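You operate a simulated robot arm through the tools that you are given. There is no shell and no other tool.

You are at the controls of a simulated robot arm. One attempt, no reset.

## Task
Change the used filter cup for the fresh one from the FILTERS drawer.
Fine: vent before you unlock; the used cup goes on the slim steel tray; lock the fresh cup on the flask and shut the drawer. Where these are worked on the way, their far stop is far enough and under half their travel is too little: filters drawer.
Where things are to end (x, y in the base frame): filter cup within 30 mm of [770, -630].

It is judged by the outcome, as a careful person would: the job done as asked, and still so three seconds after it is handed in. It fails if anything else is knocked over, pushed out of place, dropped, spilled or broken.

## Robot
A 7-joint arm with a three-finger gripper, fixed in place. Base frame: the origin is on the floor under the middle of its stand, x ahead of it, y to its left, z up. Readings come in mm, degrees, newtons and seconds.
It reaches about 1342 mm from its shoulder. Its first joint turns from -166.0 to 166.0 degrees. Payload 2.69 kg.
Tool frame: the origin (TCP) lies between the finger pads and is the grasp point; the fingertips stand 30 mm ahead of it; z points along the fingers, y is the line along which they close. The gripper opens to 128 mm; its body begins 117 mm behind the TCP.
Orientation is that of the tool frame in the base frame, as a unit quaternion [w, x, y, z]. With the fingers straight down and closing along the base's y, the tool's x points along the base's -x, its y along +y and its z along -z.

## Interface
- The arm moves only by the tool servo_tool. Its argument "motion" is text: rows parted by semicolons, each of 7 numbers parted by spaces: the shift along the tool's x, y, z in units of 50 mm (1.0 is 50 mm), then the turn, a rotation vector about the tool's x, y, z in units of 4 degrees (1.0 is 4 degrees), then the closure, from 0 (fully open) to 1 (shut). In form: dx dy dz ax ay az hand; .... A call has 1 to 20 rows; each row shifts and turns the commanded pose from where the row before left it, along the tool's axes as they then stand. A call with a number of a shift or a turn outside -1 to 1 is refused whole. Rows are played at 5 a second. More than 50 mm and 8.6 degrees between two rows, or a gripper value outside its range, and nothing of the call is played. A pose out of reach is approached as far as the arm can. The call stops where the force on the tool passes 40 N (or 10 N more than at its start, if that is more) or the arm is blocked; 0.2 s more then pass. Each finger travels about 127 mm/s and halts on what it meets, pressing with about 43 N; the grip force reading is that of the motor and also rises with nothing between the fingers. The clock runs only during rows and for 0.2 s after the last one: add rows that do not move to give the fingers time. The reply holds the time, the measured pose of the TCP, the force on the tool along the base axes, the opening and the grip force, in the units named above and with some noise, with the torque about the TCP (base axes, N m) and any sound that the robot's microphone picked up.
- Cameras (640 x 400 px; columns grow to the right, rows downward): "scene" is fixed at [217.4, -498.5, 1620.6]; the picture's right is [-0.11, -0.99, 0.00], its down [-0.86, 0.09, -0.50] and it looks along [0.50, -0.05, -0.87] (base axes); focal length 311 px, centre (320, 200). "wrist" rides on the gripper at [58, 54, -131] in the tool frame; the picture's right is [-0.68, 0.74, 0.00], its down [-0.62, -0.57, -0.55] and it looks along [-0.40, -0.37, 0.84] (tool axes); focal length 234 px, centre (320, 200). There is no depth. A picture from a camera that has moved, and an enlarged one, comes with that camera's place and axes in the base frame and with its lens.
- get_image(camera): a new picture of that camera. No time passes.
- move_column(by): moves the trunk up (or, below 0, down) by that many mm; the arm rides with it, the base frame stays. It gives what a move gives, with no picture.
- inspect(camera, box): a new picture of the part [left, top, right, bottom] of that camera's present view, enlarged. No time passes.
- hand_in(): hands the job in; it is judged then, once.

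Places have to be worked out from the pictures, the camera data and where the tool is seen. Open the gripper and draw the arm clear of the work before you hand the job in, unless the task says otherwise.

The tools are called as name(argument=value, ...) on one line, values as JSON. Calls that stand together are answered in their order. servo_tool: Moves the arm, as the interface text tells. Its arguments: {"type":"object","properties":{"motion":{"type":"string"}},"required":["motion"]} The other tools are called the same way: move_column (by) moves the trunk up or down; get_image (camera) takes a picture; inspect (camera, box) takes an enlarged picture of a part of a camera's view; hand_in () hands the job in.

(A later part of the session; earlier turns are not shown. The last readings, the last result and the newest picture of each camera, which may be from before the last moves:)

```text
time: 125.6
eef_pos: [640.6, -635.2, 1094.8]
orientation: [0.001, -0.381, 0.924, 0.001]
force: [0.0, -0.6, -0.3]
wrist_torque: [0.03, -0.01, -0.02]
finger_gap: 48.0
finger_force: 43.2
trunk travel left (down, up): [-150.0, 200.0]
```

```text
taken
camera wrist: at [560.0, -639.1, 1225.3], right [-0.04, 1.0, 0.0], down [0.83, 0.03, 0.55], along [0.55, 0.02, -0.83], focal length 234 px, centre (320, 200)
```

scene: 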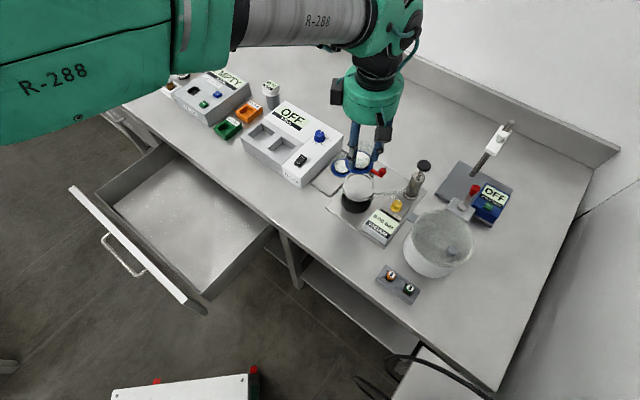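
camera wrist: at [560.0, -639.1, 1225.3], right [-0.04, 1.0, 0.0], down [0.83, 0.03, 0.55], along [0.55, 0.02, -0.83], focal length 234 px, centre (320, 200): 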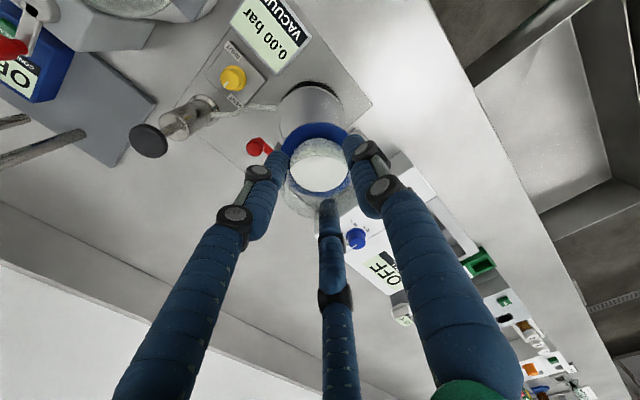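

I'll shift the last 10 mm over the flask centre (640.4,-645.2) and descend to about 40 mm above the seat for a visual check.

servo_tool(motion="0.07 -0.07 0 0 0 0 0.7; 0.072 -0.072 0 0 0 0 0.7; 0 0 0.5 0 0 0 0.7; 0 0 0.5 0 0 0 0.7; 0 0 0.3 0 0 0 0.7; 0 0 0 0 0 0 0.7")

inspect(camera="wrist", box=[220, 40, 420, 240])

inspect(camera="scene", box=[325, 135, 395, 215])

```text
time: 127.0
eef_pos: [641.2, -644.6, 1028.5]
orientation: [0.001, -0.382, 0.924, 0.001]
force: [0.4, 0.2, -0.3]
wrist_torque: [0.05, -0.02, 0.01]
finger_gap: 47.9
finger_force: 42.7
trunk travel left (down, up): [-150.0, 200.0]
```

```text
2.00 times, centred on (320, 140) of wrist
camera zoom: at [560.8, -648.4, 1159.2], right [-0.04, 1.0, 0.0], down [0.83, 0.03, 0.55], along [0.55, 0.02, -0.83], focal length 468 px, centre (320, 320)
```

zoom: 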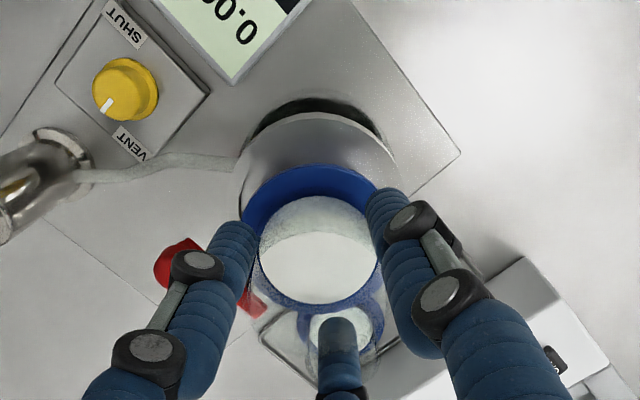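

```text
5.00 times, centred on (360, 175) of scene
camera zoom: at [217.4, -498.5, 1620.6], right [-0.11, -0.99, 0.0], down [-0.86, 0.09, -0.5], along [0.5, -0.05, -0.87], focal length 1554 px, centre (120, 325)
```

zoom: 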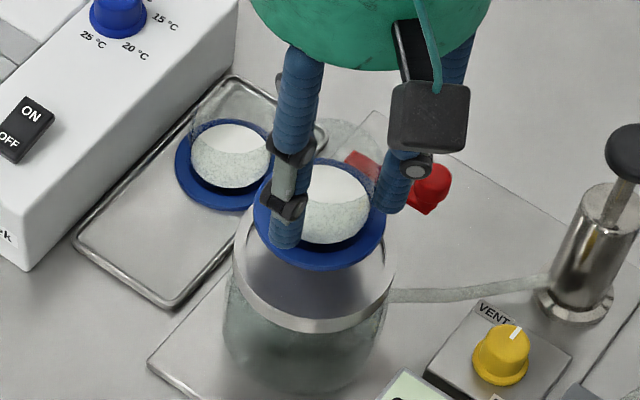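

The cup base is centred over the collar within about 1–2 mm in both views. I'm lowering toward the seat (expected TCP z≈989), slowly at the end.

servo_tool(motion="0 0 0.3 0 0 0 0.7; 0 0 0.2 0 0 0 0.7; 0 0 0.1 0 0 0 0.7; 0 0 0 0 0 0 0.7")

inspect(camera="scene", box=[330, 145, 380, 205])

inspect(camera="wrist", box=[240, 60, 400, 220])

```text
time: 128.0
eef_pos: [641.0, -646.4, 999.4]
orientation: [0.002, -0.382, 0.924, 0.001]
force: [-0.1, 0.5, -1.0]
wrist_torque: [0.0, 0.02, 0.0]
finger_gap: 47.5
finger_force: 43.4
trunk travel left (down, up): [-150.0, 200.0]
```

```text
6.67 times, centred on (355, 175) of scene
camera zoom: at [217.4, -498.5, 1620.6], right [-0.11, -0.99, 0.0], down [-0.86, 0.09, -0.5], along [0.5, -0.05, -0.87], focal length 2072 px, centre (87, 367)
```

zoom: 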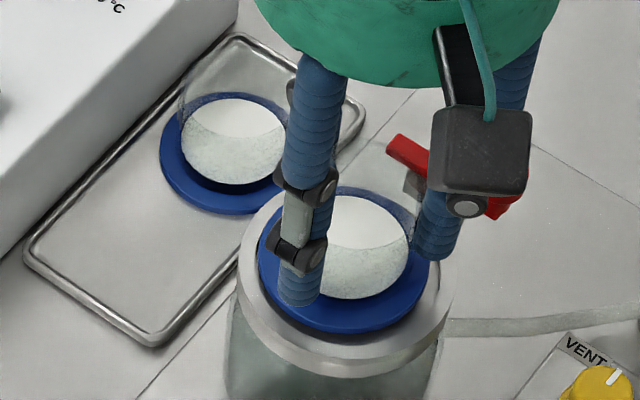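

```text
2.50 times, centred on (320, 140) of wrist
camera zoom: at [561.4, -648.1, 1130.4], right [-0.04, 1.0, 0.0], down [0.83, 0.03, 0.55], along [0.55, 0.02, -0.83], focal length 585 px, centre (320, 350)
```

zoom: 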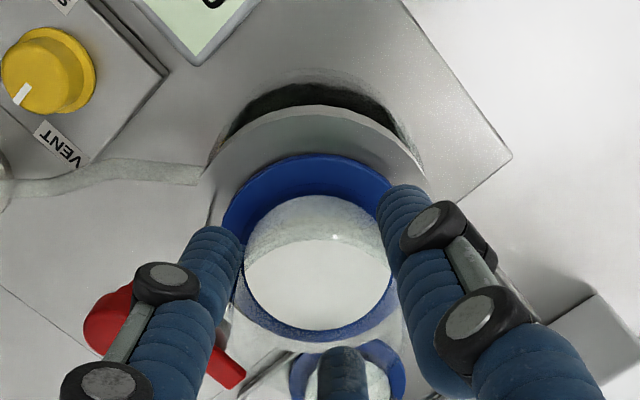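

servo_tool(motion="0 0 0.06 0 0 0 0.7; 0 0 0.04 0 0 0 0.7; 0 0 0 0 0 0 0.7")

inspect(camera="scene", box=[340, 170, 380, 210])

inspect(camera="wrist", box=[270, 80, 370, 180])

```text
time: 128.8
eef_pos: [640.9, -644.8, 998.3]
orientation: [0.004, -0.382, 0.924, -0.003]
force: [-0.6, -2.6, 29.8]
wrist_torque: [0.34, -0.43, 0.12]
finger_gap: 48.0
finger_force: 42.9
trunk travel left (down, up): [-150.0, 200.0]
```

```text
10.00 times, centred on (360, 190) of scene
camera zoom: at [217.4, -498.5, 1620.6], right [-0.11, -0.99, 0.0], down [-0.86, 0.09, -0.5], along [0.5, -0.05, -0.87], focal length 3108 px, centre (-80, 300)
```

zoom: 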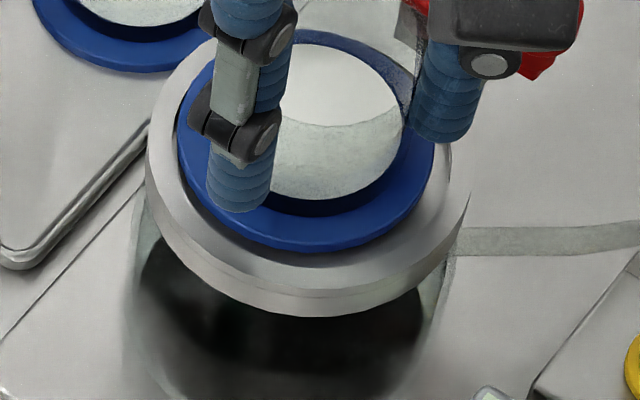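

```text
4.00 times, centred on (320, 130) of wrist
camera zoom: at [560.6, -647.6, 1129.4], right [-0.04, 1.0, 0.0], down [0.83, 0.04, 0.55], along [0.55, 0.02, -0.83], focal length 937 px, centre (320, 480)
```

zoom: 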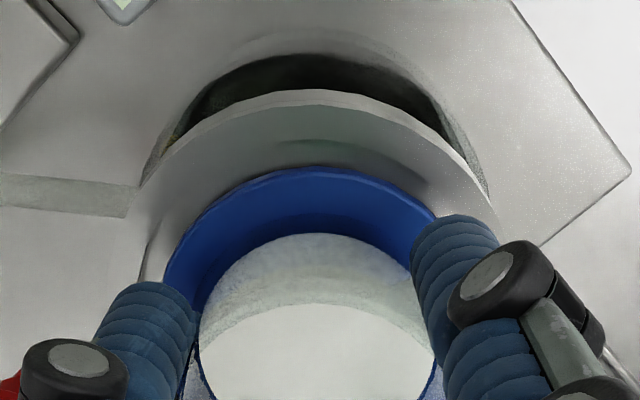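

It touched early at z≈998 with the reaction offset toward +x+y, so the base is probably on the collar lip on that side. I'll relieve, shift about 2 mm toward (-x,-y), and lower again.

servo_tool(motion="0 0 -0.08 0 0 0 0.7; 0.042 0.014 0 0 0 0 0.7; 0 0 0.04 0 0 0 0.7; 0 0 0.04 0 0 0 0.7; 0 0 0 0 0 0 0.7")

```text
time: 130.0
eef_pos: [637.6, -645.0, 992.8]
orientation: [0.001, -0.381, 0.925, 0.0]
force: [6.6, -9.4, 13.7]
wrist_torque: [-0.56, -0.41, 0.01]
finger_gap: 47.7
finger_force: 43.1
trunk travel left (down, up): [-150.0, 200.0]
```

It dropped about 5 mm into the recess. There's a small side force; I'll shift 1 mm toward +v' and press a little further to confirm seating.

servo_tool(motion="0 -0.024 0 0 0 0 0.7; 0 0 0.03 0 0 0 0.7; 0 0 0 0 0 0 0.7")

inspect(camera="scene", box=[340, 170, 380, 210])

inspect(camera="wrist", box=[270, 80, 370, 180])

```text
time: 130.8
eef_pos: [637.9, -646.9, 993.2]
orientation: [0.001, -0.382, 0.924, 0.0]
force: [-4.4, 2.2, 17.6]
wrist_torque: [0.33, 0.19, 0.06]
finger_gap: 47.7
finger_force: 42.6
trunk travel left (down, up): [-150.0, 200.0]
```

```text
10.00 times, centred on (360, 190) of scene
camera zoom: at [217.4, -498.5, 1620.6], right [-0.11, -0.99, 0.0], down [-0.86, 0.09, -0.5], along [0.5, -0.05, -0.87], focal length 3108 px, centre (-80, 300)
```

zoom: 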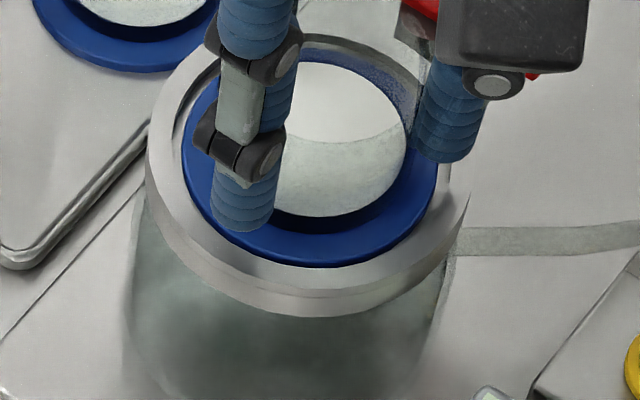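

```text
4.00 times, centred on (320, 130) of wrist
camera zoom: at [558.5, -649.3, 1124.8], right [-0.04, 1.0, 0.0], down [0.83, 0.03, 0.55], along [0.55, 0.02, -0.83], focal length 937 px, centre (320, 480)
```

zoom: 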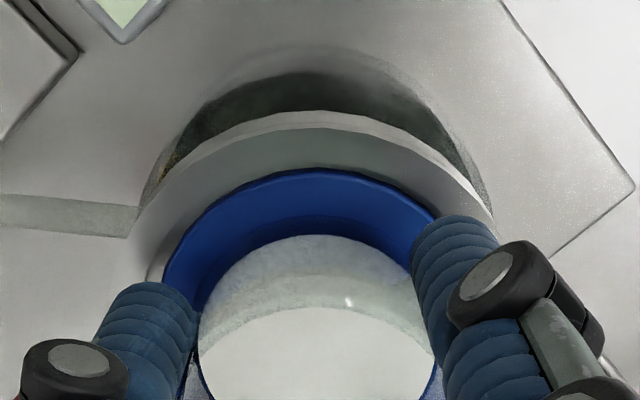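

The ring now sits inside the collar lip like the original did. I'll relieve the press and open the fingers slowly.

servo_tool(motion="0 0 -0.025 0 0 0 0.7; 0 0 0 0 0 0 0.66; 0 0 0 0 0 0 0.63; 0 0 0 0 0 0 0.61; 0 0 0 0 0 0 0.59; 0 0 0 0 0 0 0.56; 0 0 0 0 0 0 0.5; 0 0 0 0 0 0 0.42; 0 0 0 0 0 0 0.42")

inspect(camera="scene", box=[340, 160, 390, 210])

inspect(camera="wrist", box=[240, 60, 400, 220])

```text
time: 132.8
eef_pos: [638.2, -647.6, 994.5]
orientation: [0.001, -0.382, 0.924, 0.001]
force: [0.5, 0.0, -0.1]
wrist_torque: [0.03, 0.01, -0.03]
finger_gap: 74.3
finger_force: 0.0
trunk travel left (down, up): [-150.0, 200.0]
```

```text
8.00 times, centred on (365, 185) of scene
camera zoom: at [217.4, -498.5, 1620.6], right [-0.11, -0.99, 0.0], down [-0.86, 0.09, -0.5], along [0.5, -0.05, -0.87], focal length 2486 px, centre (-40, 320)
```

zoom: 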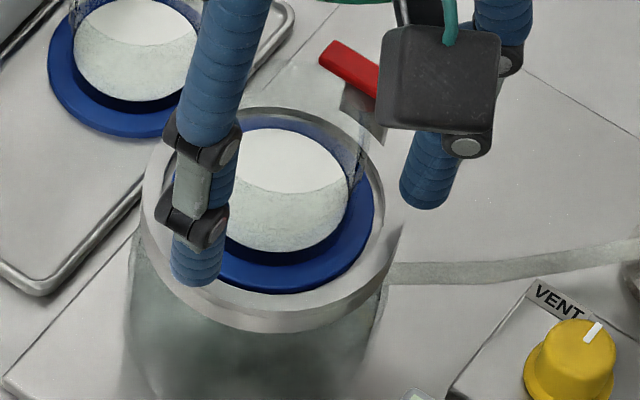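

```text
2.50 times, centred on (320, 140) of wrist
camera zoom: at [559.5, -650.2, 1125.1], right [-0.04, 1.0, 0.0], down [0.83, 0.03, 0.55], along [0.55, 0.02, -0.83], focal length 585 px, centre (320, 350)
```

zoom: 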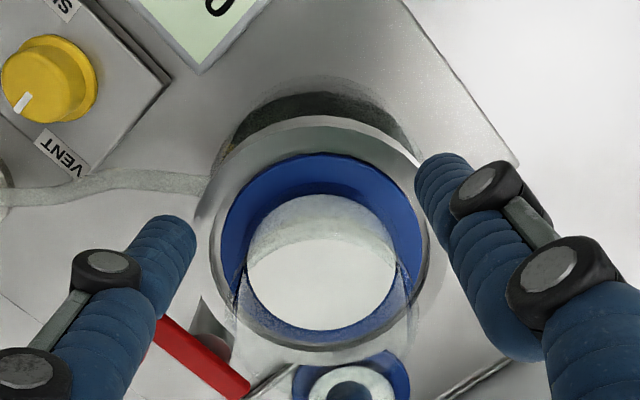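

The fresh cup is seated in the collar. I'll rise straight up and turn the wrist to ψ≈90° for re-gripping the lever.

servo_tool(motion="0 0 -0.3 0 0 0 0.42; 0 0 -0.7 0 0 0 0.42; 0 0 -0.9 0 0 0 0.42; 0 0 0 0 0 1 0.42; 0 0 0 0 0 1 0.42; 0 0 0 0 0 1 0.42; 0 0 0 0 0 1 0.42; 0 0 0 0 0 1 0.42; 0 0 0 0 0 1 0.42; 0 0 0 0 0 1 0.42; 0 0 0 0 0 1 0.42; 0 0 0 0 0 1 0.42; 0 0 0 0 0 1 0.42; 0 0 0 0 0 1 0.42; 0 0 0 0 0 1 0.42; 0 0 0 0 0 1 0.42; 0 0 0 0 0 1 0.42; 0 0 0 0 0 1 0.42; 0 0 0 0 0 1 0.42; 0 0 0 0 0 1 0.42")

servo_tool(motion="0 0 0 0 0 1 0.5; 0 0 0 0 0 1 0.6; 0 0 0 0 0 1 0.7; 0 0 0 0 0 1 0.766; 0 0 0 0 0 1 0.766; 0 0 0 0 0 1 0.766; 0 0 0 0 0 1 0.766; 0 0 0 0 0 1 0.766; 0 0 0 0 0 1 0.766; 0 0 0 0 0 1 0.766; 0 0 0 0 0 1 0.766; 0 0 0 0 0 1 0.766; 0 0 0 0 0 1 0.766; 0 0 0 0 0 1 0.766; 0 0 0 0 0 1 0.766; 0 0 0 0 0 1 0.766; 0 0 0 0 0 0.6 0.766")

inspect(camera="scene", box=[320, 130, 400, 210])

get_image(camera="wrist")

```text
time: 137.0
eef_pos: [638.2, -646.4, 1089.3]
orientation: [0.001, 0.201, 0.98, 0.001]
force: [0.5, -0.1, 0.2]
wrist_torque: [0.01, 0.0, -0.01]
finger_gap: 74.1
finger_force: 0.1
trunk travel left (down, up): [-150.0, 200.0]
```

```text
time: 140.6
eef_pos: [637.9, -647.2, 1088.3]
orientation: [0.0, 0.704, 0.711, 0.002]
force: [0.2, -0.1, -0.3]
wrist_torque: [-0.04, -0.01, -0.01]
finger_gap: 30.0
finger_force: 0.0
trunk travel left (down, up): [-150.0, 200.0]
```

```text
5.00 times, centred on (360, 170) of scene
camera zoom: at [217.4, -498.5, 1620.6], right [-0.11, -0.99, 0.0], down [-0.86, 0.09, -0.5], along [0.5, -0.05, -0.87], focal length 1554 px, centre (120, 350)
```

zoom: 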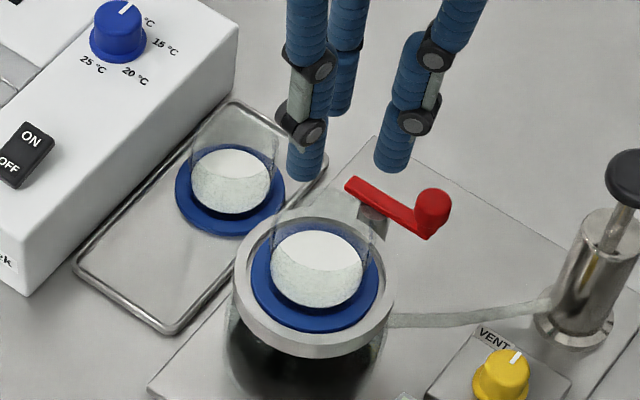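

```text
taken
camera wrist: at [691.5, -587.7, 1219.8], right [0.74, -0.67, 0.0], down [-0.56, -0.62, 0.55], along [-0.37, -0.41, -0.84], focal length 234 px, centre (320, 200)
```

wrist: 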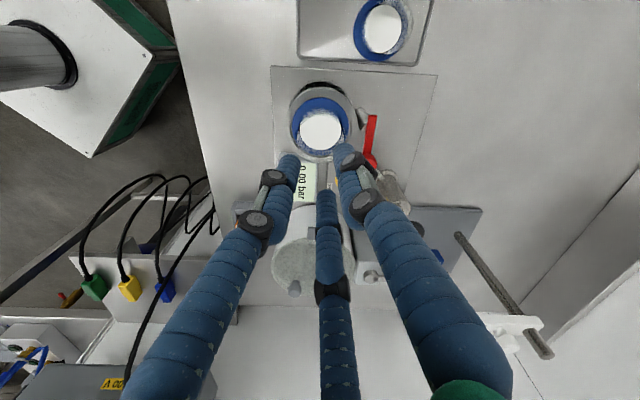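

Both cups look right. Now move above the lever knob at (657.6,-707.4) and check alignment.

servo_tool(motion="-0.602 0.197 0 0 0 0 0.72; -0.602 0.197 0 0 0 0 0.72; 0 0 0.5 0 0 0 0.72; 0 0 0 0 0 0 0.72")

inspect(camera="wrist", box=[240, 60, 400, 220])

inspect(camera="scene", box=[340, 130, 410, 200])

```text
time: 141.6
eef_pos: [660.0, -706.4, 1064.5]
orientation: [0.0, 0.704, 0.71, 0.001]
force: [-0.4, 0.4, -1.4]
wrist_torque: [0.03, 0.0, -0.01]
finger_gap: 35.9
finger_force: 0.1
trunk travel left (down, up): [-150.0, 200.0]
```

```text
2.50 times, centred on (320, 140) of wrist
camera zoom: at [712.6, -648.0, 1194.6], right [0.74, -0.67, 0.0], down [-0.56, -0.62, 0.55], along [-0.37, -0.41, -0.84], focal length 585 px, centre (320, 350)
```

zoom: 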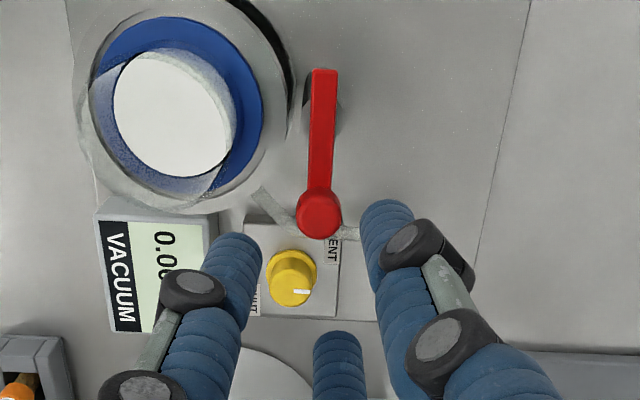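

```text
5.71 times, centred on (375, 165) of scene
camera zoom: at [217.4, -498.5, 1620.6], right [-0.11, -0.99, 0.0], down [-0.86, 0.09, -0.5], along [0.5, -0.05, -0.87], focal length 1776 px, centre (6, 400)
```

zoom: 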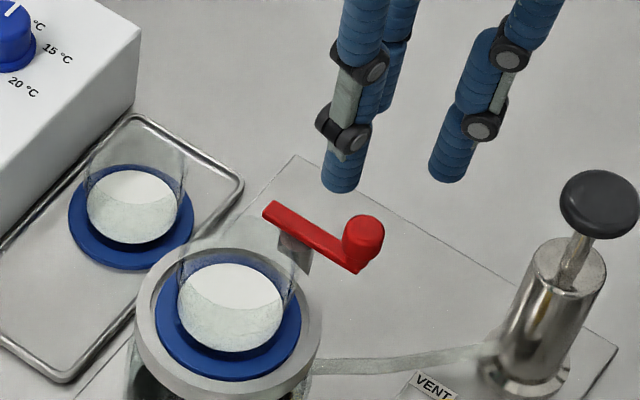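

The knob is right on the tool axis. Narrow to 30 mm (to clear the cup), descend to z≈991 and grip the knob.

servo_tool(motion="0 0 0 0 0 0 0.766; 0 0 0.5 0 0 0 0.766; 0 0 0.5 0 0 0 0.766; 0 0 0.46 0 0 0 0.766; 0 0 0 0 0 0 0.766; 0 0 0 0 0 0 0.82; 0 0 0 0 0 0 0.88; 0 0 0 0 0 0 0.92; 0 0 0 0 0 0 0.92")

inspect(camera="wrist", box=[240, 60, 400, 220])

```text
time: 143.6
eef_pos: [659.7, -707.0, 991.0]
orientation: [0.0, 0.704, 0.71, 0.001]
force: [-6.8, -13.5, -1.4]
wrist_torque: [-0.3, 0.12, 0.02]
finger_gap: 20.5
finger_force: 7.8
trunk travel left (down, up): [-150.0, 200.0]
```

```text
2.50 times, centred on (320, 140) of wrist
camera zoom: at [712.5, -647.6, 1121.3], right [0.74, -0.67, 0.0], down [-0.56, -0.62, 0.55], along [-0.37, -0.41, -0.84], focal length 585 px, centre (320, 350)
```

zoom: 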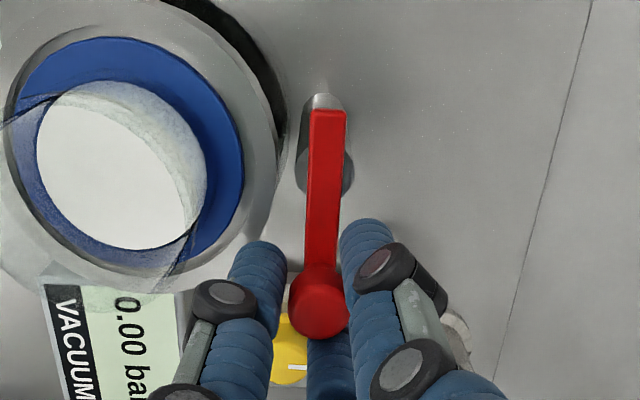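

servo_tool(motion="-0.02 -0.01 0 0 0 0 0.92; 0 0 0 0 0 0 0.92; 0 0 0 0 0 0 0.92")

```text
time: 144.4
eef_pos: [658.3, -707.0, 991.0]
orientation: [0.0, 0.704, 0.711, 0.001]
force: [-4.6, -10.1, -3.5]
wrist_torque: [-0.21, 0.1, 0.01]
finger_gap: 18.7
finger_force: 6.3
trunk travel left (down, up): [-150.0, 200.0]
```

servo_tool(motion="0 0 0 0 0 0 0.92; 0 0 0 0 0 0 0.92; 0 0 0 0 0 0 0.92")

inspect(camera="wrist", box=[270, 100, 370, 200])

inspect(camera="scene", box=[345, 130, 405, 190])

```text
time: 145.2
eef_pos: [658.9, -706.7, 990.2]
orientation: [0.001, 0.704, 0.71, 0.0]
force: [-5.7, -10.0, -4.5]
wrist_torque: [-0.2, 0.12, -0.06]
finger_gap: 18.3
finger_force: 5.8
trunk travel left (down, up): [-150.0, 200.0]
```

```text
4.00 times, centred on (320, 150) of wrist
camera zoom: at [711.8, -648.7, 1121.4], right [0.74, -0.67, 0.0], down [-0.56, -0.62, 0.55], along [-0.37, -0.41, -0.84], focal length 937 px, centre (320, 400)
```

zoom: 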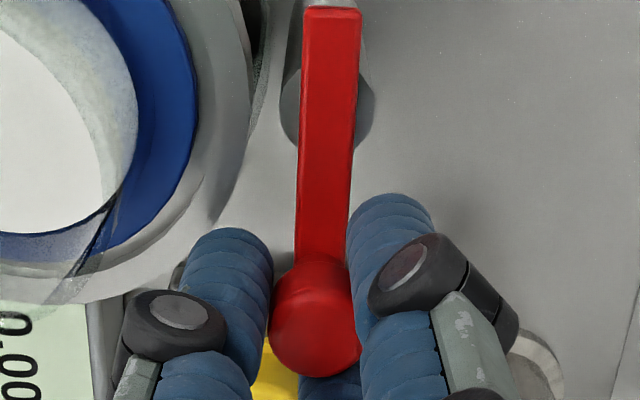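

```text
6.67 times, centred on (375, 160) of scene
camera zoom: at [217.4, -498.5, 1620.6], right [-0.11, -0.99, 0.0], down [-0.86, 0.09, -0.5], along [0.5, -0.05, -0.87], focal length 2072 px, centre (-47, 467)
```

zoom: 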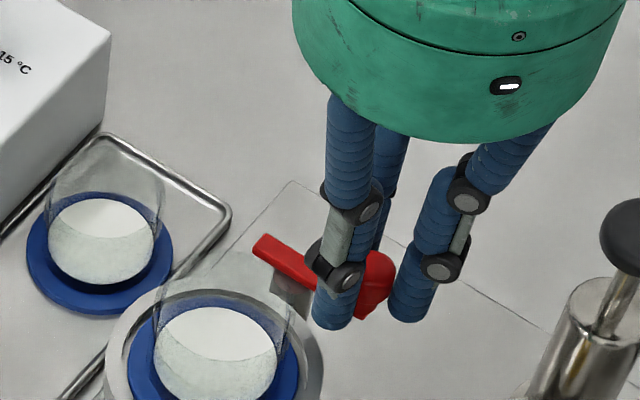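

The grip is lopsided: the knob pushes the tool toward (-x,-y). I'll shift about 2 mm that way and let the fingers finish closing.

servo_tool(motion="-0.035 -0.02 0 0 0 0 0.92; 0 0 0 0 0 0 0.95; 0 0 0 0 0 0 0.95; 0 0 0 0 0 0 0.95")

```text
time: 146.2
eef_pos: [659.0, -707.9, 989.7]
orientation: [0.0, 0.704, 0.71, 0.001]
force: [4.9, 8.4, -1.8]
wrist_torque: [0.42, -0.15, 0.05]
finger_gap: 17.0
finger_force: 42.7
trunk travel left (down, up): [-150.0, 200.0]
```

Now firmly gripped (17 mm, 43 N). Swinging the lever counter-clockwise back toward locked, 24° first.

servo_tool(motion="-0.0271 0.0347 0 0 0 -1 0.95; -0.0271 0.0347 0 0 0 -1 0.95; -0.0271 0.0347 0 0 0 -1 0.95; -0.0271 0.0347 0 0 0 -1 0.95; -0.0271 0.0347 0 0 0 -1 0.95; -0.0271 0.0347 0 0 0 -1 0.95")

```text
time: 147.6
eef_pos: [669.8, -714.5, 989.6]
orientation: [0.0, 0.54, 0.842, 0.001]
force: [3.3, 16.4, -3.6]
wrist_torque: [0.37, -0.07, 0.06]
finger_gap: 16.8
finger_force: 42.3
trunk travel left (down, up): [-150.0, 200.0]
```

servo_tool(motion="0.018 0.015 0 0 0 0 0.95; -0.0271 0.0347 0 0 0 -1 0.95; -0.0271 0.0347 0 0 0 -1 0.95; -0.0271 0.0347 0 0 0 -1 0.95; -0.0271 0.0347 0 0 0 -1 0.95; -0.0271 0.0347 0 0 0 -1 0.95; -0.0271 0.0347 0 0 0 -1 0.95")

```text
time: 149.2
eef_pos: [682.5, -716.8, 991.4]
orientation: [0.0, 0.353, 0.936, 0.0]
force: [-6.9, -6.7, -8.0]
wrist_torque: [-0.1, 0.29, 0.15]
finger_gap: 17.1
finger_force: 42.8
trunk travel left (down, up): [-150.0, 200.0]
```

Halfway back with low forces. Continuing.

servo_tool(motion="-0.0271 0.0347 0 0 0 -1 0.95; -0.0271 0.0347 0 0 0 -1 0.95; -0.0271 0.0347 0 0 0 -1 0.95; -0.0271 0.0347 0 0 0 -1 0.95; -0.0271 0.0347 0 0 0 -1 0.95; -0.0271 0.0347 0 0 0 -1 0.95")

```text
time: 150.6
eef_pos: [694.1, -712.3, 991.0]
orientation: [0.001, 0.152, 0.988, 0.002]
force: [-2.1, -4.6, -5.2]
wrist_torque: [-0.06, 0.11, 0.13]
finger_gap: 17.2
finger_force: 42.7
trunk travel left (down, up): [-150.0, 200.0]
```

servo_tool(motion="-0.0271 0.0347 0 0 0 -1 0.95; -0.0271 0.0347 0 0 0 -1 0.95; -0.0271 0.0347 0 0 0 -1 0.95; -0.0271 0.0347 0 0 0 -1 0.95")

inspect(camera="wrist", box=[240, 60, 400, 220])

inspect(camera="scene", box=[340, 130, 410, 200])

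```text
time: 151.6
eef_pos: [701.7, -707.8, 991.1]
orientation: [0.001, 0.013, 1.0, 0.001]
force: [-8.4, -6.7, -5.8]
wrist_torque: [-0.05, 0.19, -0.34]
finger_gap: 17.1
finger_force: 42.7
trunk travel left (down, up): [-150.0, 200.0]
```

```text
2.50 times, centred on (320, 140) of wrist
camera zoom: at [643.7, -652.4, 1121.7], right [0.69, 0.72, 0.0], down [0.6, -0.58, 0.55], along [0.4, -0.38, -0.84], focal length 585 px, centre (320, 350)
```

zoom: 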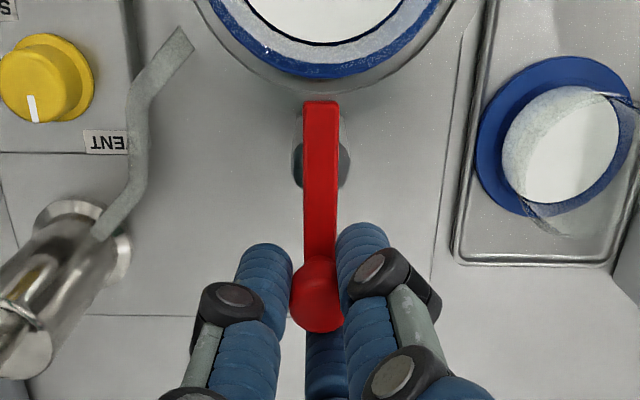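

```text
5.71 times, centred on (375, 165) of scene
camera zoom: at [217.4, -498.5, 1620.6], right [-0.11, -0.99, 0.0], down [-0.86, 0.09, -0.5], along [0.5, -0.05, -0.87], focal length 1776 px, centre (6, 400)
```

zoom: 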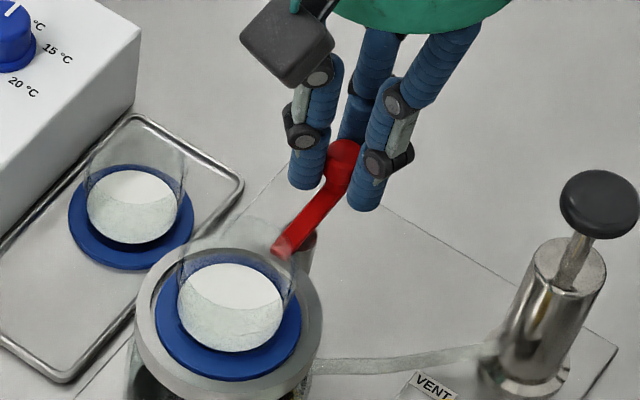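

The lever is back in line with the flask as at the start, with about 11 N tangential resistance, so it's at the stop. One small extra push to confirm it's fully home.

servo_tool(motion="-0.018 0.022 0 0 0 -0.5 0.95; 0 0 0 0 0 0 0.95")

```text
time: 152.2
eef_pos: [700.8, -708.1, 990.9]
orientation: [0.001, -0.004, 1.0, 0.001]
force: [-19.3, -13.3, -4.2]
wrist_torque: [-0.5, 0.7, -0.16]
finger_gap: 17.2
finger_force: 42.8
trunk travel left (down, up): [-150.0, 200.0]
```

No motion with about 23 N: the lever is fully locked. Relieve, release the knob and rise.

servo_tool(motion="0.018 -0.022 0 0 0 0 0.95; 0 0 0 0 0 0 0.82; 0 0 0 0 0 0 0.7; 0 0 0 0 0 0 0.65; 0 0 0 0 0 0 0.65; 0 0 -0.4 0 0 0 0.65; 0 0 -0.8 0 0 0 0.65; 0 0 -0.9 0 0 0 0.65; 0 0 0 0 0 0 0.65")

inspect(camera="scene", box=[320, 130, 430, 250])

inspect(camera="wrist", box=[200, 30, 440, 230])

```text
time: 154.2
eef_pos: [700.0, -706.1, 1096.7]
orientation: [0.001, -0.004, 1.0, 0.001]
force: [-0.1, 0.4, 0.7]
wrist_torque: [-0.04, -0.05, 0.02]
finger_gap: 44.8
finger_force: 0.0
trunk travel left (down, up): [-150.0, 200.0]
```

```text
3.33 times, centred on (375, 190) of scene
camera zoom: at [217.4, -498.5, 1620.6], right [-0.11, -0.99, 0.0], down [-0.86, 0.09, -0.5], along [0.5, -0.05, -0.87], focal length 1036 px, centre (137, 233)
```

zoom: 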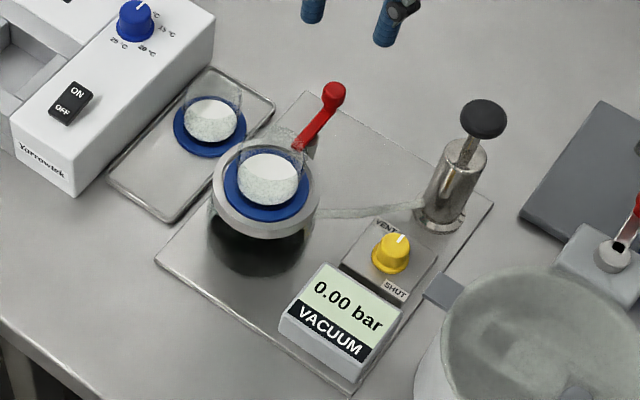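

```text
2.00 times, centred on (320, 130) of wrist
camera zoom: at [640.8, -652.8, 1227.7], right [0.67, 0.74, 0.0], down [0.62, -0.56, 0.55], along [0.41, -0.37, -0.84], focal length 468 px, centre (320, 340)
```

zoom: 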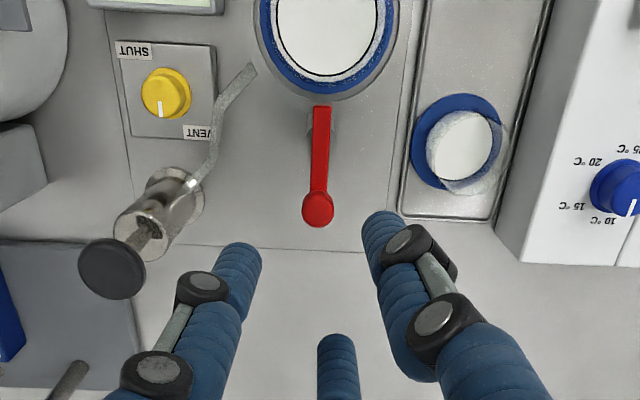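

The lever is locked and the station looks right (0.00 bar, valve at VENT). Let me check closely how the used cup sits relative to the tray rims.

inspect(camera="scene", box=[325, 145, 370, 190])

inspect(camera="wrist", box=[385, 50, 465, 150])

```text
8.89 times, centred on (348, 168) of scene
camera zoom: at [217.4, -498.5, 1620.6], right [-0.11, -0.99, 0.0], down [-0.86, 0.09, -0.5], along [0.5, -0.05, -0.87], focal length 2763 px, centre (76, 489)
```

zoom: 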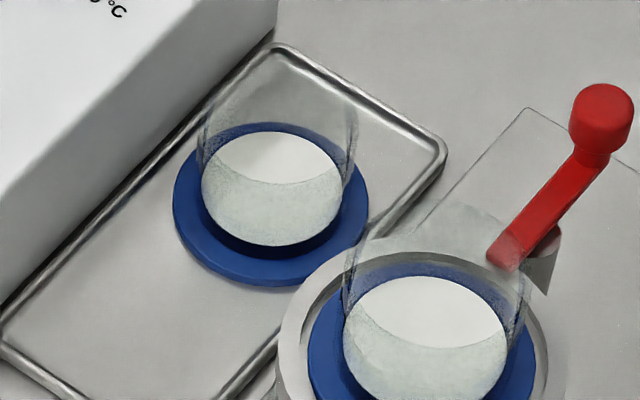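

```text
4.00 times, centred on (425, 100) of wrist
camera zoom: at [640.8, -652.8, 1227.7], right [0.67, 0.74, 0.0], down [0.62, -0.56, 0.55], along [0.41, -0.37, -0.84], focal length 937 px, centre (-100, 600)
```

zoom: 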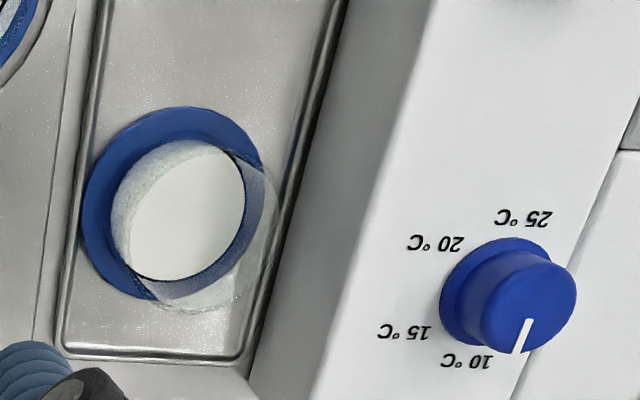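

The used cup sits level inside the tray rims at about (753,-624), roughly 18 mm from the goal, so I'll leave it. Now back to the drawer by the proven route.

servo_tool(motion="0.223 0.794 -0.149 0 0 0 0.5; 0.223 0.794 -0.149 0 0 0 0.3; 0.223 0.794 -0.149 0 0 0 0.3; 0.223 0.794 -0.149 0 0 0 0.3; 0.223 0.794 -0.149 0 0 0 0.3; 0.223 0.794 -0.149 0 0 0 0.3; 0.223 0.794 -0.149 0 0 0 0.3; 0 0 0 0 0 -0.9375 0.3; 0 0 0 0 0 -0.9375 0.3; 0 0 0 0 0 -0.9375 0.3; 0 0 0 0 0 -0.9375 0.3; 0 0 0 0 0 -0.9375 0.3; 0 0 0 0 0 -0.9375 0.3; 0 0 0 0 0 -0.9375 0.3; 0 0 0 0 0 -0.9375 0.3; 0 0 0 0 0 -0.9375 0.3; 0 0 0 0 0 -0.9375 0.3; 0 0 0 0 0 -0.9375 0.3; 0 0 0 0 0 -0.9375 0.3")

servo_tool(motion="-0.673 0.495 0.1 0 0 0 0.3; -0.673 0.495 0.1 0 0 0 0.3; -0.673 0.495 0.1 0 0 0 0.3; -0.673 0.495 0.1 0 0 0 0.3; -0.673 0.495 0.1 0 0 0 0.3; -0.673 0.495 0.1 0 0 0 0.3; 0 0 0 1 0 0 0.3; 0 0 0 1 0 0 0.3; 0 0 0 1 0 0 0.3; 0 0 0 1 0 0 0.3; 0 0 0 1 0 0 0.3; 0 0 0 1 0 0 0.3; 0 0 0 1 0 0 0.3; 0 0 0 1 0 0 0.3; 0 0 0 1 0 0 0.3; 0 0 0 1 0 0 0.3")

```text
time: 158.2
eef_pos: [620.2, -429.7, 1148.6]
orientation: [0.001, -0.387, 0.922, 0.001]
force: [0.6, 0.6, -0.6]
wrist_torque: [-0.03, 0.04, -0.02]
finger_gap: 89.7
finger_force: 0.0
trunk travel left (down, up): [-150.0, 200.0]
```

```text
time: 161.6
eef_pos: [656.9, -180.1, 1119.4]
orientation: [0.135, -0.363, 0.866, -0.316]
force: [-0.3, 0.2, -0.6]
wrist_torque: [0.04, -0.02, -0.02]
finger_gap: 89.5
finger_force: 0.0
trunk travel left (down, up): [-150.0, 200.0]
```

move_column(by=-150)

get_image(camera="scene")

```text
time: 163.3
eef_pos: [655.9, -179.6, 969.4]
orientation: [0.134, -0.363, 0.867, -0.315]
force: [-0.3, -0.3, -1.2]
wrist_torque: [0.03, -0.01, -0.02]
finger_gap: 89.4
finger_force: 0.0
trunk travel left (down, up): [0.0, 350.0]
```

```text
taken
```

scene: 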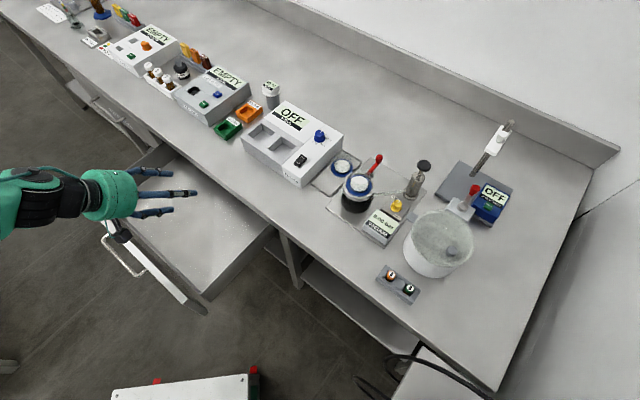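

The drawer is still fully open. I'll tilt to 60° and go back to the pose in front of the handle, above it first.

servo_tool(motion="0 0 0 1 0 0 0.3; 0 0 0 1 0 0 0.3; 0 0 0 1 0 0 0.3; 0 0 0 1 0 0 0.3; 0 0 0 1 0 0 0.3; -0.28 0.545 -0.509 0 0 0 0.3; -0.28 0.545 -0.509 0 0 0 0.3; -0.28 0.545 -0.509 0 0 0 0.3; -0.28 0.545 -0.509 0 0 0 0.3; -0.28 0.545 -0.509 0 0 0 0.3; -0.28 0.545 -0.509 0 0 0 0.3; -0.28 0.545 -0.509 0 0 0 0.3; -0.28 0.545 -0.509 0 0 0 0.3; 0 0 0 0 0 0 0.3")

get_image(camera="wrist")

get_image(camera="scene")

```text
time: 166.3
eef_pos: [530.0, 100.8, 883.2]
orientation: [0.195, -0.334, 0.799, -0.461]
force: [0.6, 0.0, -0.3]
wrist_torque: [-0.03, -0.03, 0.01]
finger_gap: 89.6
finger_force: 0.2
trunk travel left (down, up): [0.0, 350.0]
```

```text
taken
camera wrist: at [389.0, 157.4, 900.4], right [0.21, 0.74, -0.64], down [0.29, 0.57, 0.77], along [0.93, -0.35, -0.09], focal length 234 px, centre (320, 200)
```

wrist: 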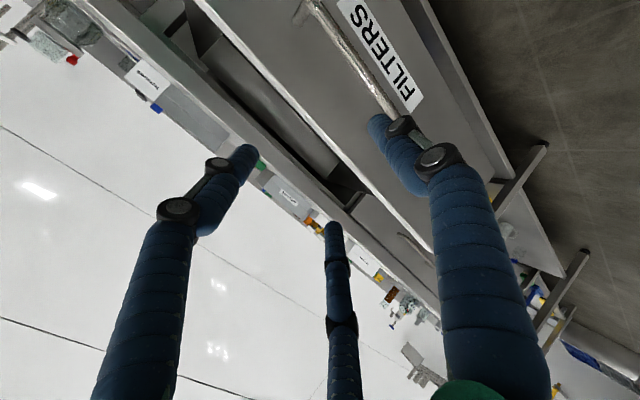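

```text
taken
```

scene: 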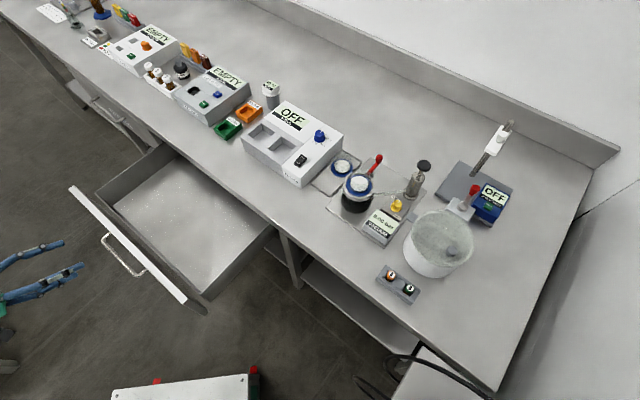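

servo_tool(motion="-0.03 0.69 0.433 0 0 0 0.3; -0.03 0.69 0.433 0 0 0 0.3; 0 0 0.3 0 0 0 0.3; 0 0 0 0 0 0 0.3")

inspect(camera="wrist", box=[200, 20, 440, 260])

inspect(camera="scene", box=[0, 170, 200, 340])

```text
time: 167.3
eef_pos: [543.8, 91.2, 792.7]
orientation: [0.195, -0.334, 0.799, -0.46]
force: [0.5, -0.5, 0.7]
wrist_torque: [0.0, -0.01, 0.0]
finger_gap: 90.0
finger_force: 0.0
trunk travel left (down, up): [0.0, 350.0]
```

```text
1.67 times, centred on (320, 140) of wrist
camera zoom: at [403.4, 148.6, 811.6], right [0.21, 0.74, -0.64], down [0.29, 0.57, 0.77], along [0.93, -0.35, -0.1], focal length 390 px, centre (320, 300)
```

zoom: 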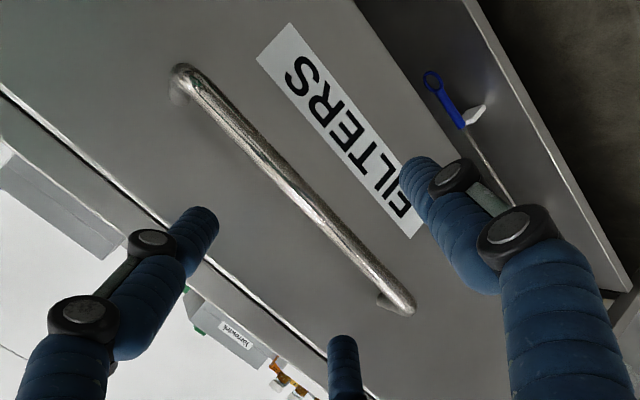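

```text
2.35 times, centred on (100, 255) of scene
camera zoom: at [217.4, -498.5, 1620.6], right [-0.11, -0.99, 0.0], down [-0.86, 0.09, -0.5], along [0.5, -0.05, -0.87], focal length 731 px, centre (838, 71)
```

zoom: 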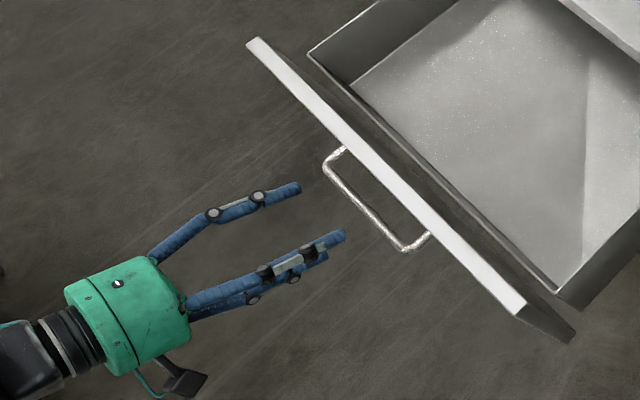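

The bar is centred on the tool axis again. Advance 54 mm and close on the handle.

servo_tool(motion="0 0 0.4 0 0 0 0.35; 0 0 0.4 0 0 0 0.4; 0 0 0.28 0 0 0 0.42; 0 0 0 0 0 0 0.42")

servo_tool(motion="0 0 0 0 0 0 0.55; 0 0 0 0 0 0 0.65; 0 0 0 0 0 0 0.75; 0 0 0 0 0 0 0.85; 0 0 0 0 0 0 0.95; 0 0 0 0 0 0 0.95; 0 0 0 0 0 0 0.95")

inspect(camera="scene", box=[0, 170, 200, 340])

```text
time: 168.3
eef_pos: [579.1, 58.6, 766.0]
orientation: [0.195, -0.334, 0.799, -0.46]
force: [0.1, -0.7, 0.2]
wrist_torque: [-0.01, -0.04, 0.02]
finger_gap: 74.4
finger_force: 0.1
trunk travel left (down, up): [0.0, 350.0]
```

```text
time: 169.8
eef_pos: [578.8, 59.0, 768.5]
orientation: [0.195, -0.333, 0.798, -0.462]
force: [-4.8, -6.4, 12.5]
wrist_torque: [-0.56, 0.23, -0.37]
finger_gap: 19.8
finger_force: 45.0
trunk travel left (down, up): [0.0, 350.0]
stopped in row 7: the force on the tool passed its limit at 41 N (the readings are from after the stop); the commanded pose is now the measured one
```

```text
2.35 times, centred on (100, 255) of scene
camera zoom: at [217.4, -498.5, 1620.6], right [-0.11, -0.99, 0.0], down [-0.86, 0.09, -0.5], along [0.5, -0.05, -0.87], focal length 731 px, centre (838, 71)
```

zoom: 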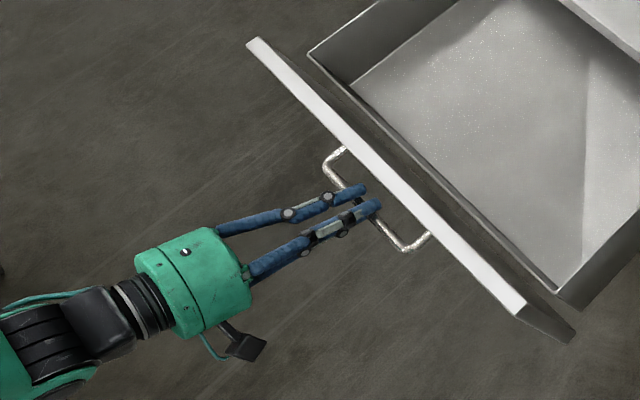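

Handle gripped. Now push the drawer in along +v', 100 mm first.

servo_tool(motion="0 -0.1 0.173 0 0 0 0.95; 0 -0.2 0.346 0 0 0 0.95; 0 -0.2 0.346 0 0 0 0.95; 0 -0.2 0.346 0 0 0 0.95; 0 -0.2 0.346 0 0 0 0.95; 0 0 0 0 0 0 0.95")

get_image(camera="scene")

```text
time: 171.2
eef_pos: [641.9, -3.7, 768.0]
orientation: [0.195, -0.333, 0.799, -0.462]
force: [-11.9, -14.8, 4.4]
wrist_torque: [-0.37, 0.31, -0.2]
finger_gap: 19.6
finger_force: 44.6
trunk travel left (down, up): [0.0, 350.0]
```

```text
taken
```

scene: 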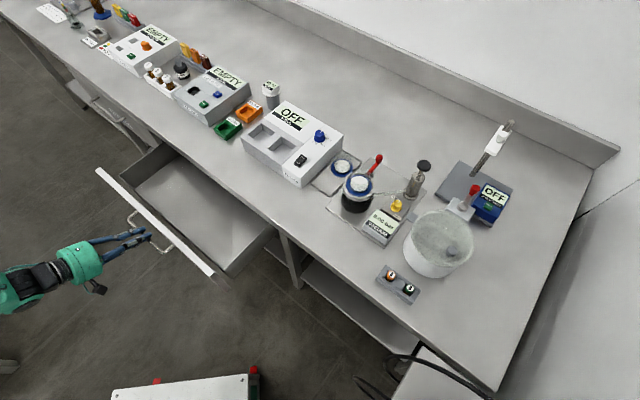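

It's sliding in. Relieving the sideways force slightly and continuing.

servo_tool(motion="0.03 0 0 0 0 0 0.95; 0 -0.2 0.346 0 0 0 0.95; 0 -0.2 0.346 0 0 0 0.95; 0 -0.2 0.346 0 0 0 0.95; 0 -0.2 0.346 0 0 0 0.95; 0 -0.2 0.346 0 0 0 0.95; 0 0 0 0 0 0 0.95")

```text
time: 172.8
eef_pos: [712.9, -75.6, 768.5]
orientation: [0.195, -0.333, 0.799, -0.462]
force: [-16.4, -17.9, 5.5]
wrist_torque: [-0.47, 0.33, -0.29]
finger_gap: 20.1
finger_force: 44.7
trunk travel left (down, up): [0.0, 350.0]
```

servo_tool(motion="0.05 0 0 0 0 0 0.95; 0 -0.2 0.346 0 0 0 0.95; 0 -0.2 0.346 0 0 0 0.95; 0 -0.2 0.346 0 0 0 0.95; 0 -0.2 0.346 0 0 0 0.95; 0 0 0 0 0 0 0.95")

```text
time: 174.2
eef_pos: [771.1, -133.4, 769.0]
orientation: [0.196, -0.334, 0.798, -0.462]
force: [10.4, 9.7, -10.6]
wrist_torque: [0.26, -0.02, 0.61]
finger_gap: 19.9
finger_force: 44.4
trunk travel left (down, up): [0.0, 350.0]
```

About 24 mm left. Small steps until it stops.

servo_tool(motion="-0.02 0 0 0 0 0 0.95; 0 -0.1 0.173 0 0 0 0.95; 0 -0.1 0.173 0 0 0 0.95; 0 -0.05 0.087 0 0 0 0.95; 0 0 0 0 0 0 0.95")

inspect(camera="scene", box=[120, 110, 300, 290])

```text
time: 175.4
eef_pos: [788.1, -151.5, 768.6]
orientation: [0.196, -0.333, 0.798, -0.462]
force: [7.5, 3.7, -6.8]
wrist_torque: [0.09, -0.03, 0.49]
finger_gap: 19.6
finger_force: 45.0
trunk travel left (down, up): [0.0, 350.0]
```

```text
2.22 times, centred on (210, 200) of scene
camera zoom: at [217.4, -498.5, 1620.6], right [-0.11, -0.99, 0.0], down [-0.86, 0.09, -0.5], along [0.5, -0.05, -0.87], focal length 691 px, centre (564, 200)
```

zoom: 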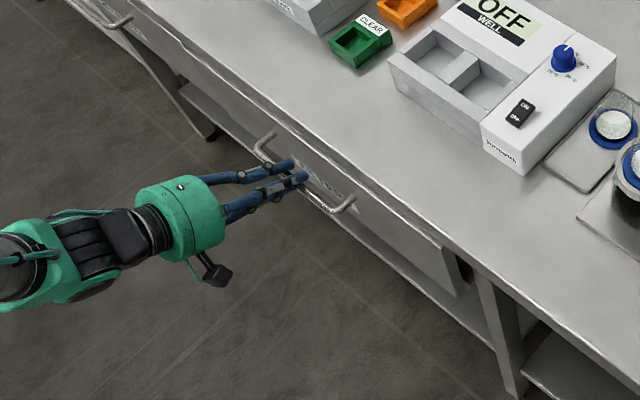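

It looks closed (v' 664 versus 663.5 originally). A small extra push to verify it's at the stop.

servo_tool(motion="0 -0.03 0.052 0 0 0 0.95; 0 -0.02 0.035 0 0 0 0.95; 0 0 0 0 0 0 0.95")

```text
time: 176.2
eef_pos: [790.9, -152.9, 768.0]
orientation: [0.195, -0.333, 0.799, -0.462]
force: [6.3, 6.0, -9.9]
wrist_torque: [0.15, 0.08, 0.32]
finger_gap: 19.8
finger_force: 44.4
trunk travel left (down, up): [0.0, 350.0]
```

It still moved freely about 3 mm, so I'll keep pushing gently until it stops.

servo_tool(motion="0 -0.03 0.052 0 0 0 0.95; 0 -0.03 0.052 0 0 0 0.95; 0 0 0 0 0 0 0.95")

```text
time: 176.8
eef_pos: [791.6, -153.3, 768.5]
orientation: [0.196, -0.335, 0.798, -0.461]
force: [-17.6, 12.4, 12.1]
wrist_torque: [0.07, 0.01, 0.12]
finger_gap: 19.5
finger_force: 45.0
trunk travel left (down, up): [0.0, 350.0]
stopped in row 2: the force on the tool passed its limit at 46 N (the readings are from after the stop); the commanded pose is now the measured one
```

It's at the closed stop (46 N). Now release the handle and back straight off.

servo_tool(motion="0 0 0 0 0 0 0.8; 0 0 0 0 0 0 0.6; 0 0 0 0 0 0 0.42; 0 0 0 0 0 0 0.42; 0 0 -0.4 0 0 0 0.42; 0 0 -0.6 0 0 0 0.42; 0 0 -0.8 0 0 0 0.42; 0 0 0 0 0 0 0.42")

inspect(camera="scene", box=[120, 110, 300, 290])

get_image(camera="wrist")

```text
time: 178.6
eef_pos: [737.2, -100.8, 811.6]
orientation: [0.196, -0.334, 0.799, -0.46]
force: [1.4, 0.5, -0.2]
wrist_torque: [-0.01, 0.01, -0.02]
finger_gap: 74.7
finger_force: 0.1
trunk travel left (down, up): [0.0, 350.0]
```

```text
2.22 times, centred on (210, 200) of scene
camera zoom: at [217.4, -498.5, 1620.6], right [-0.11, -0.99, 0.0], down [-0.86, 0.09, -0.5], along [0.5, -0.05, -0.87], focal length 691 px, centre (564, 200)
```

zoom: 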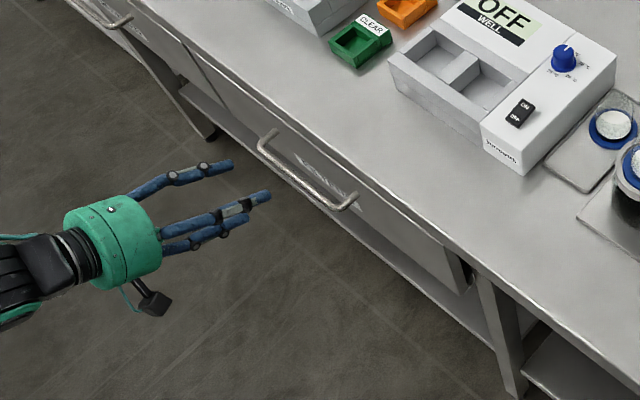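

```text
taken
camera wrist: at [595.8, -44.2, 830.4], right [0.21, 0.74, -0.64], down [0.29, 0.57, 0.77], along [0.93, -0.35, -0.09], focal length 234 px, centre (320, 200)
```

wrist: 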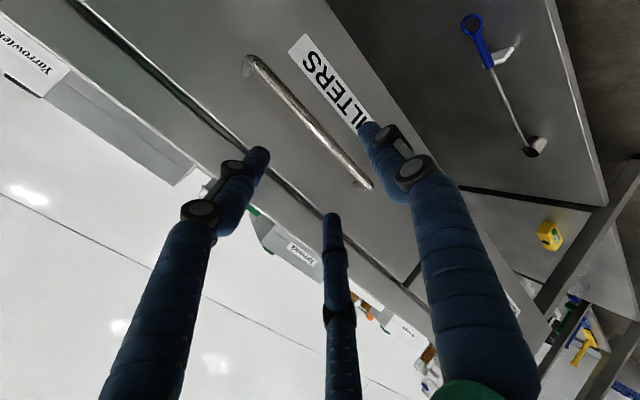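

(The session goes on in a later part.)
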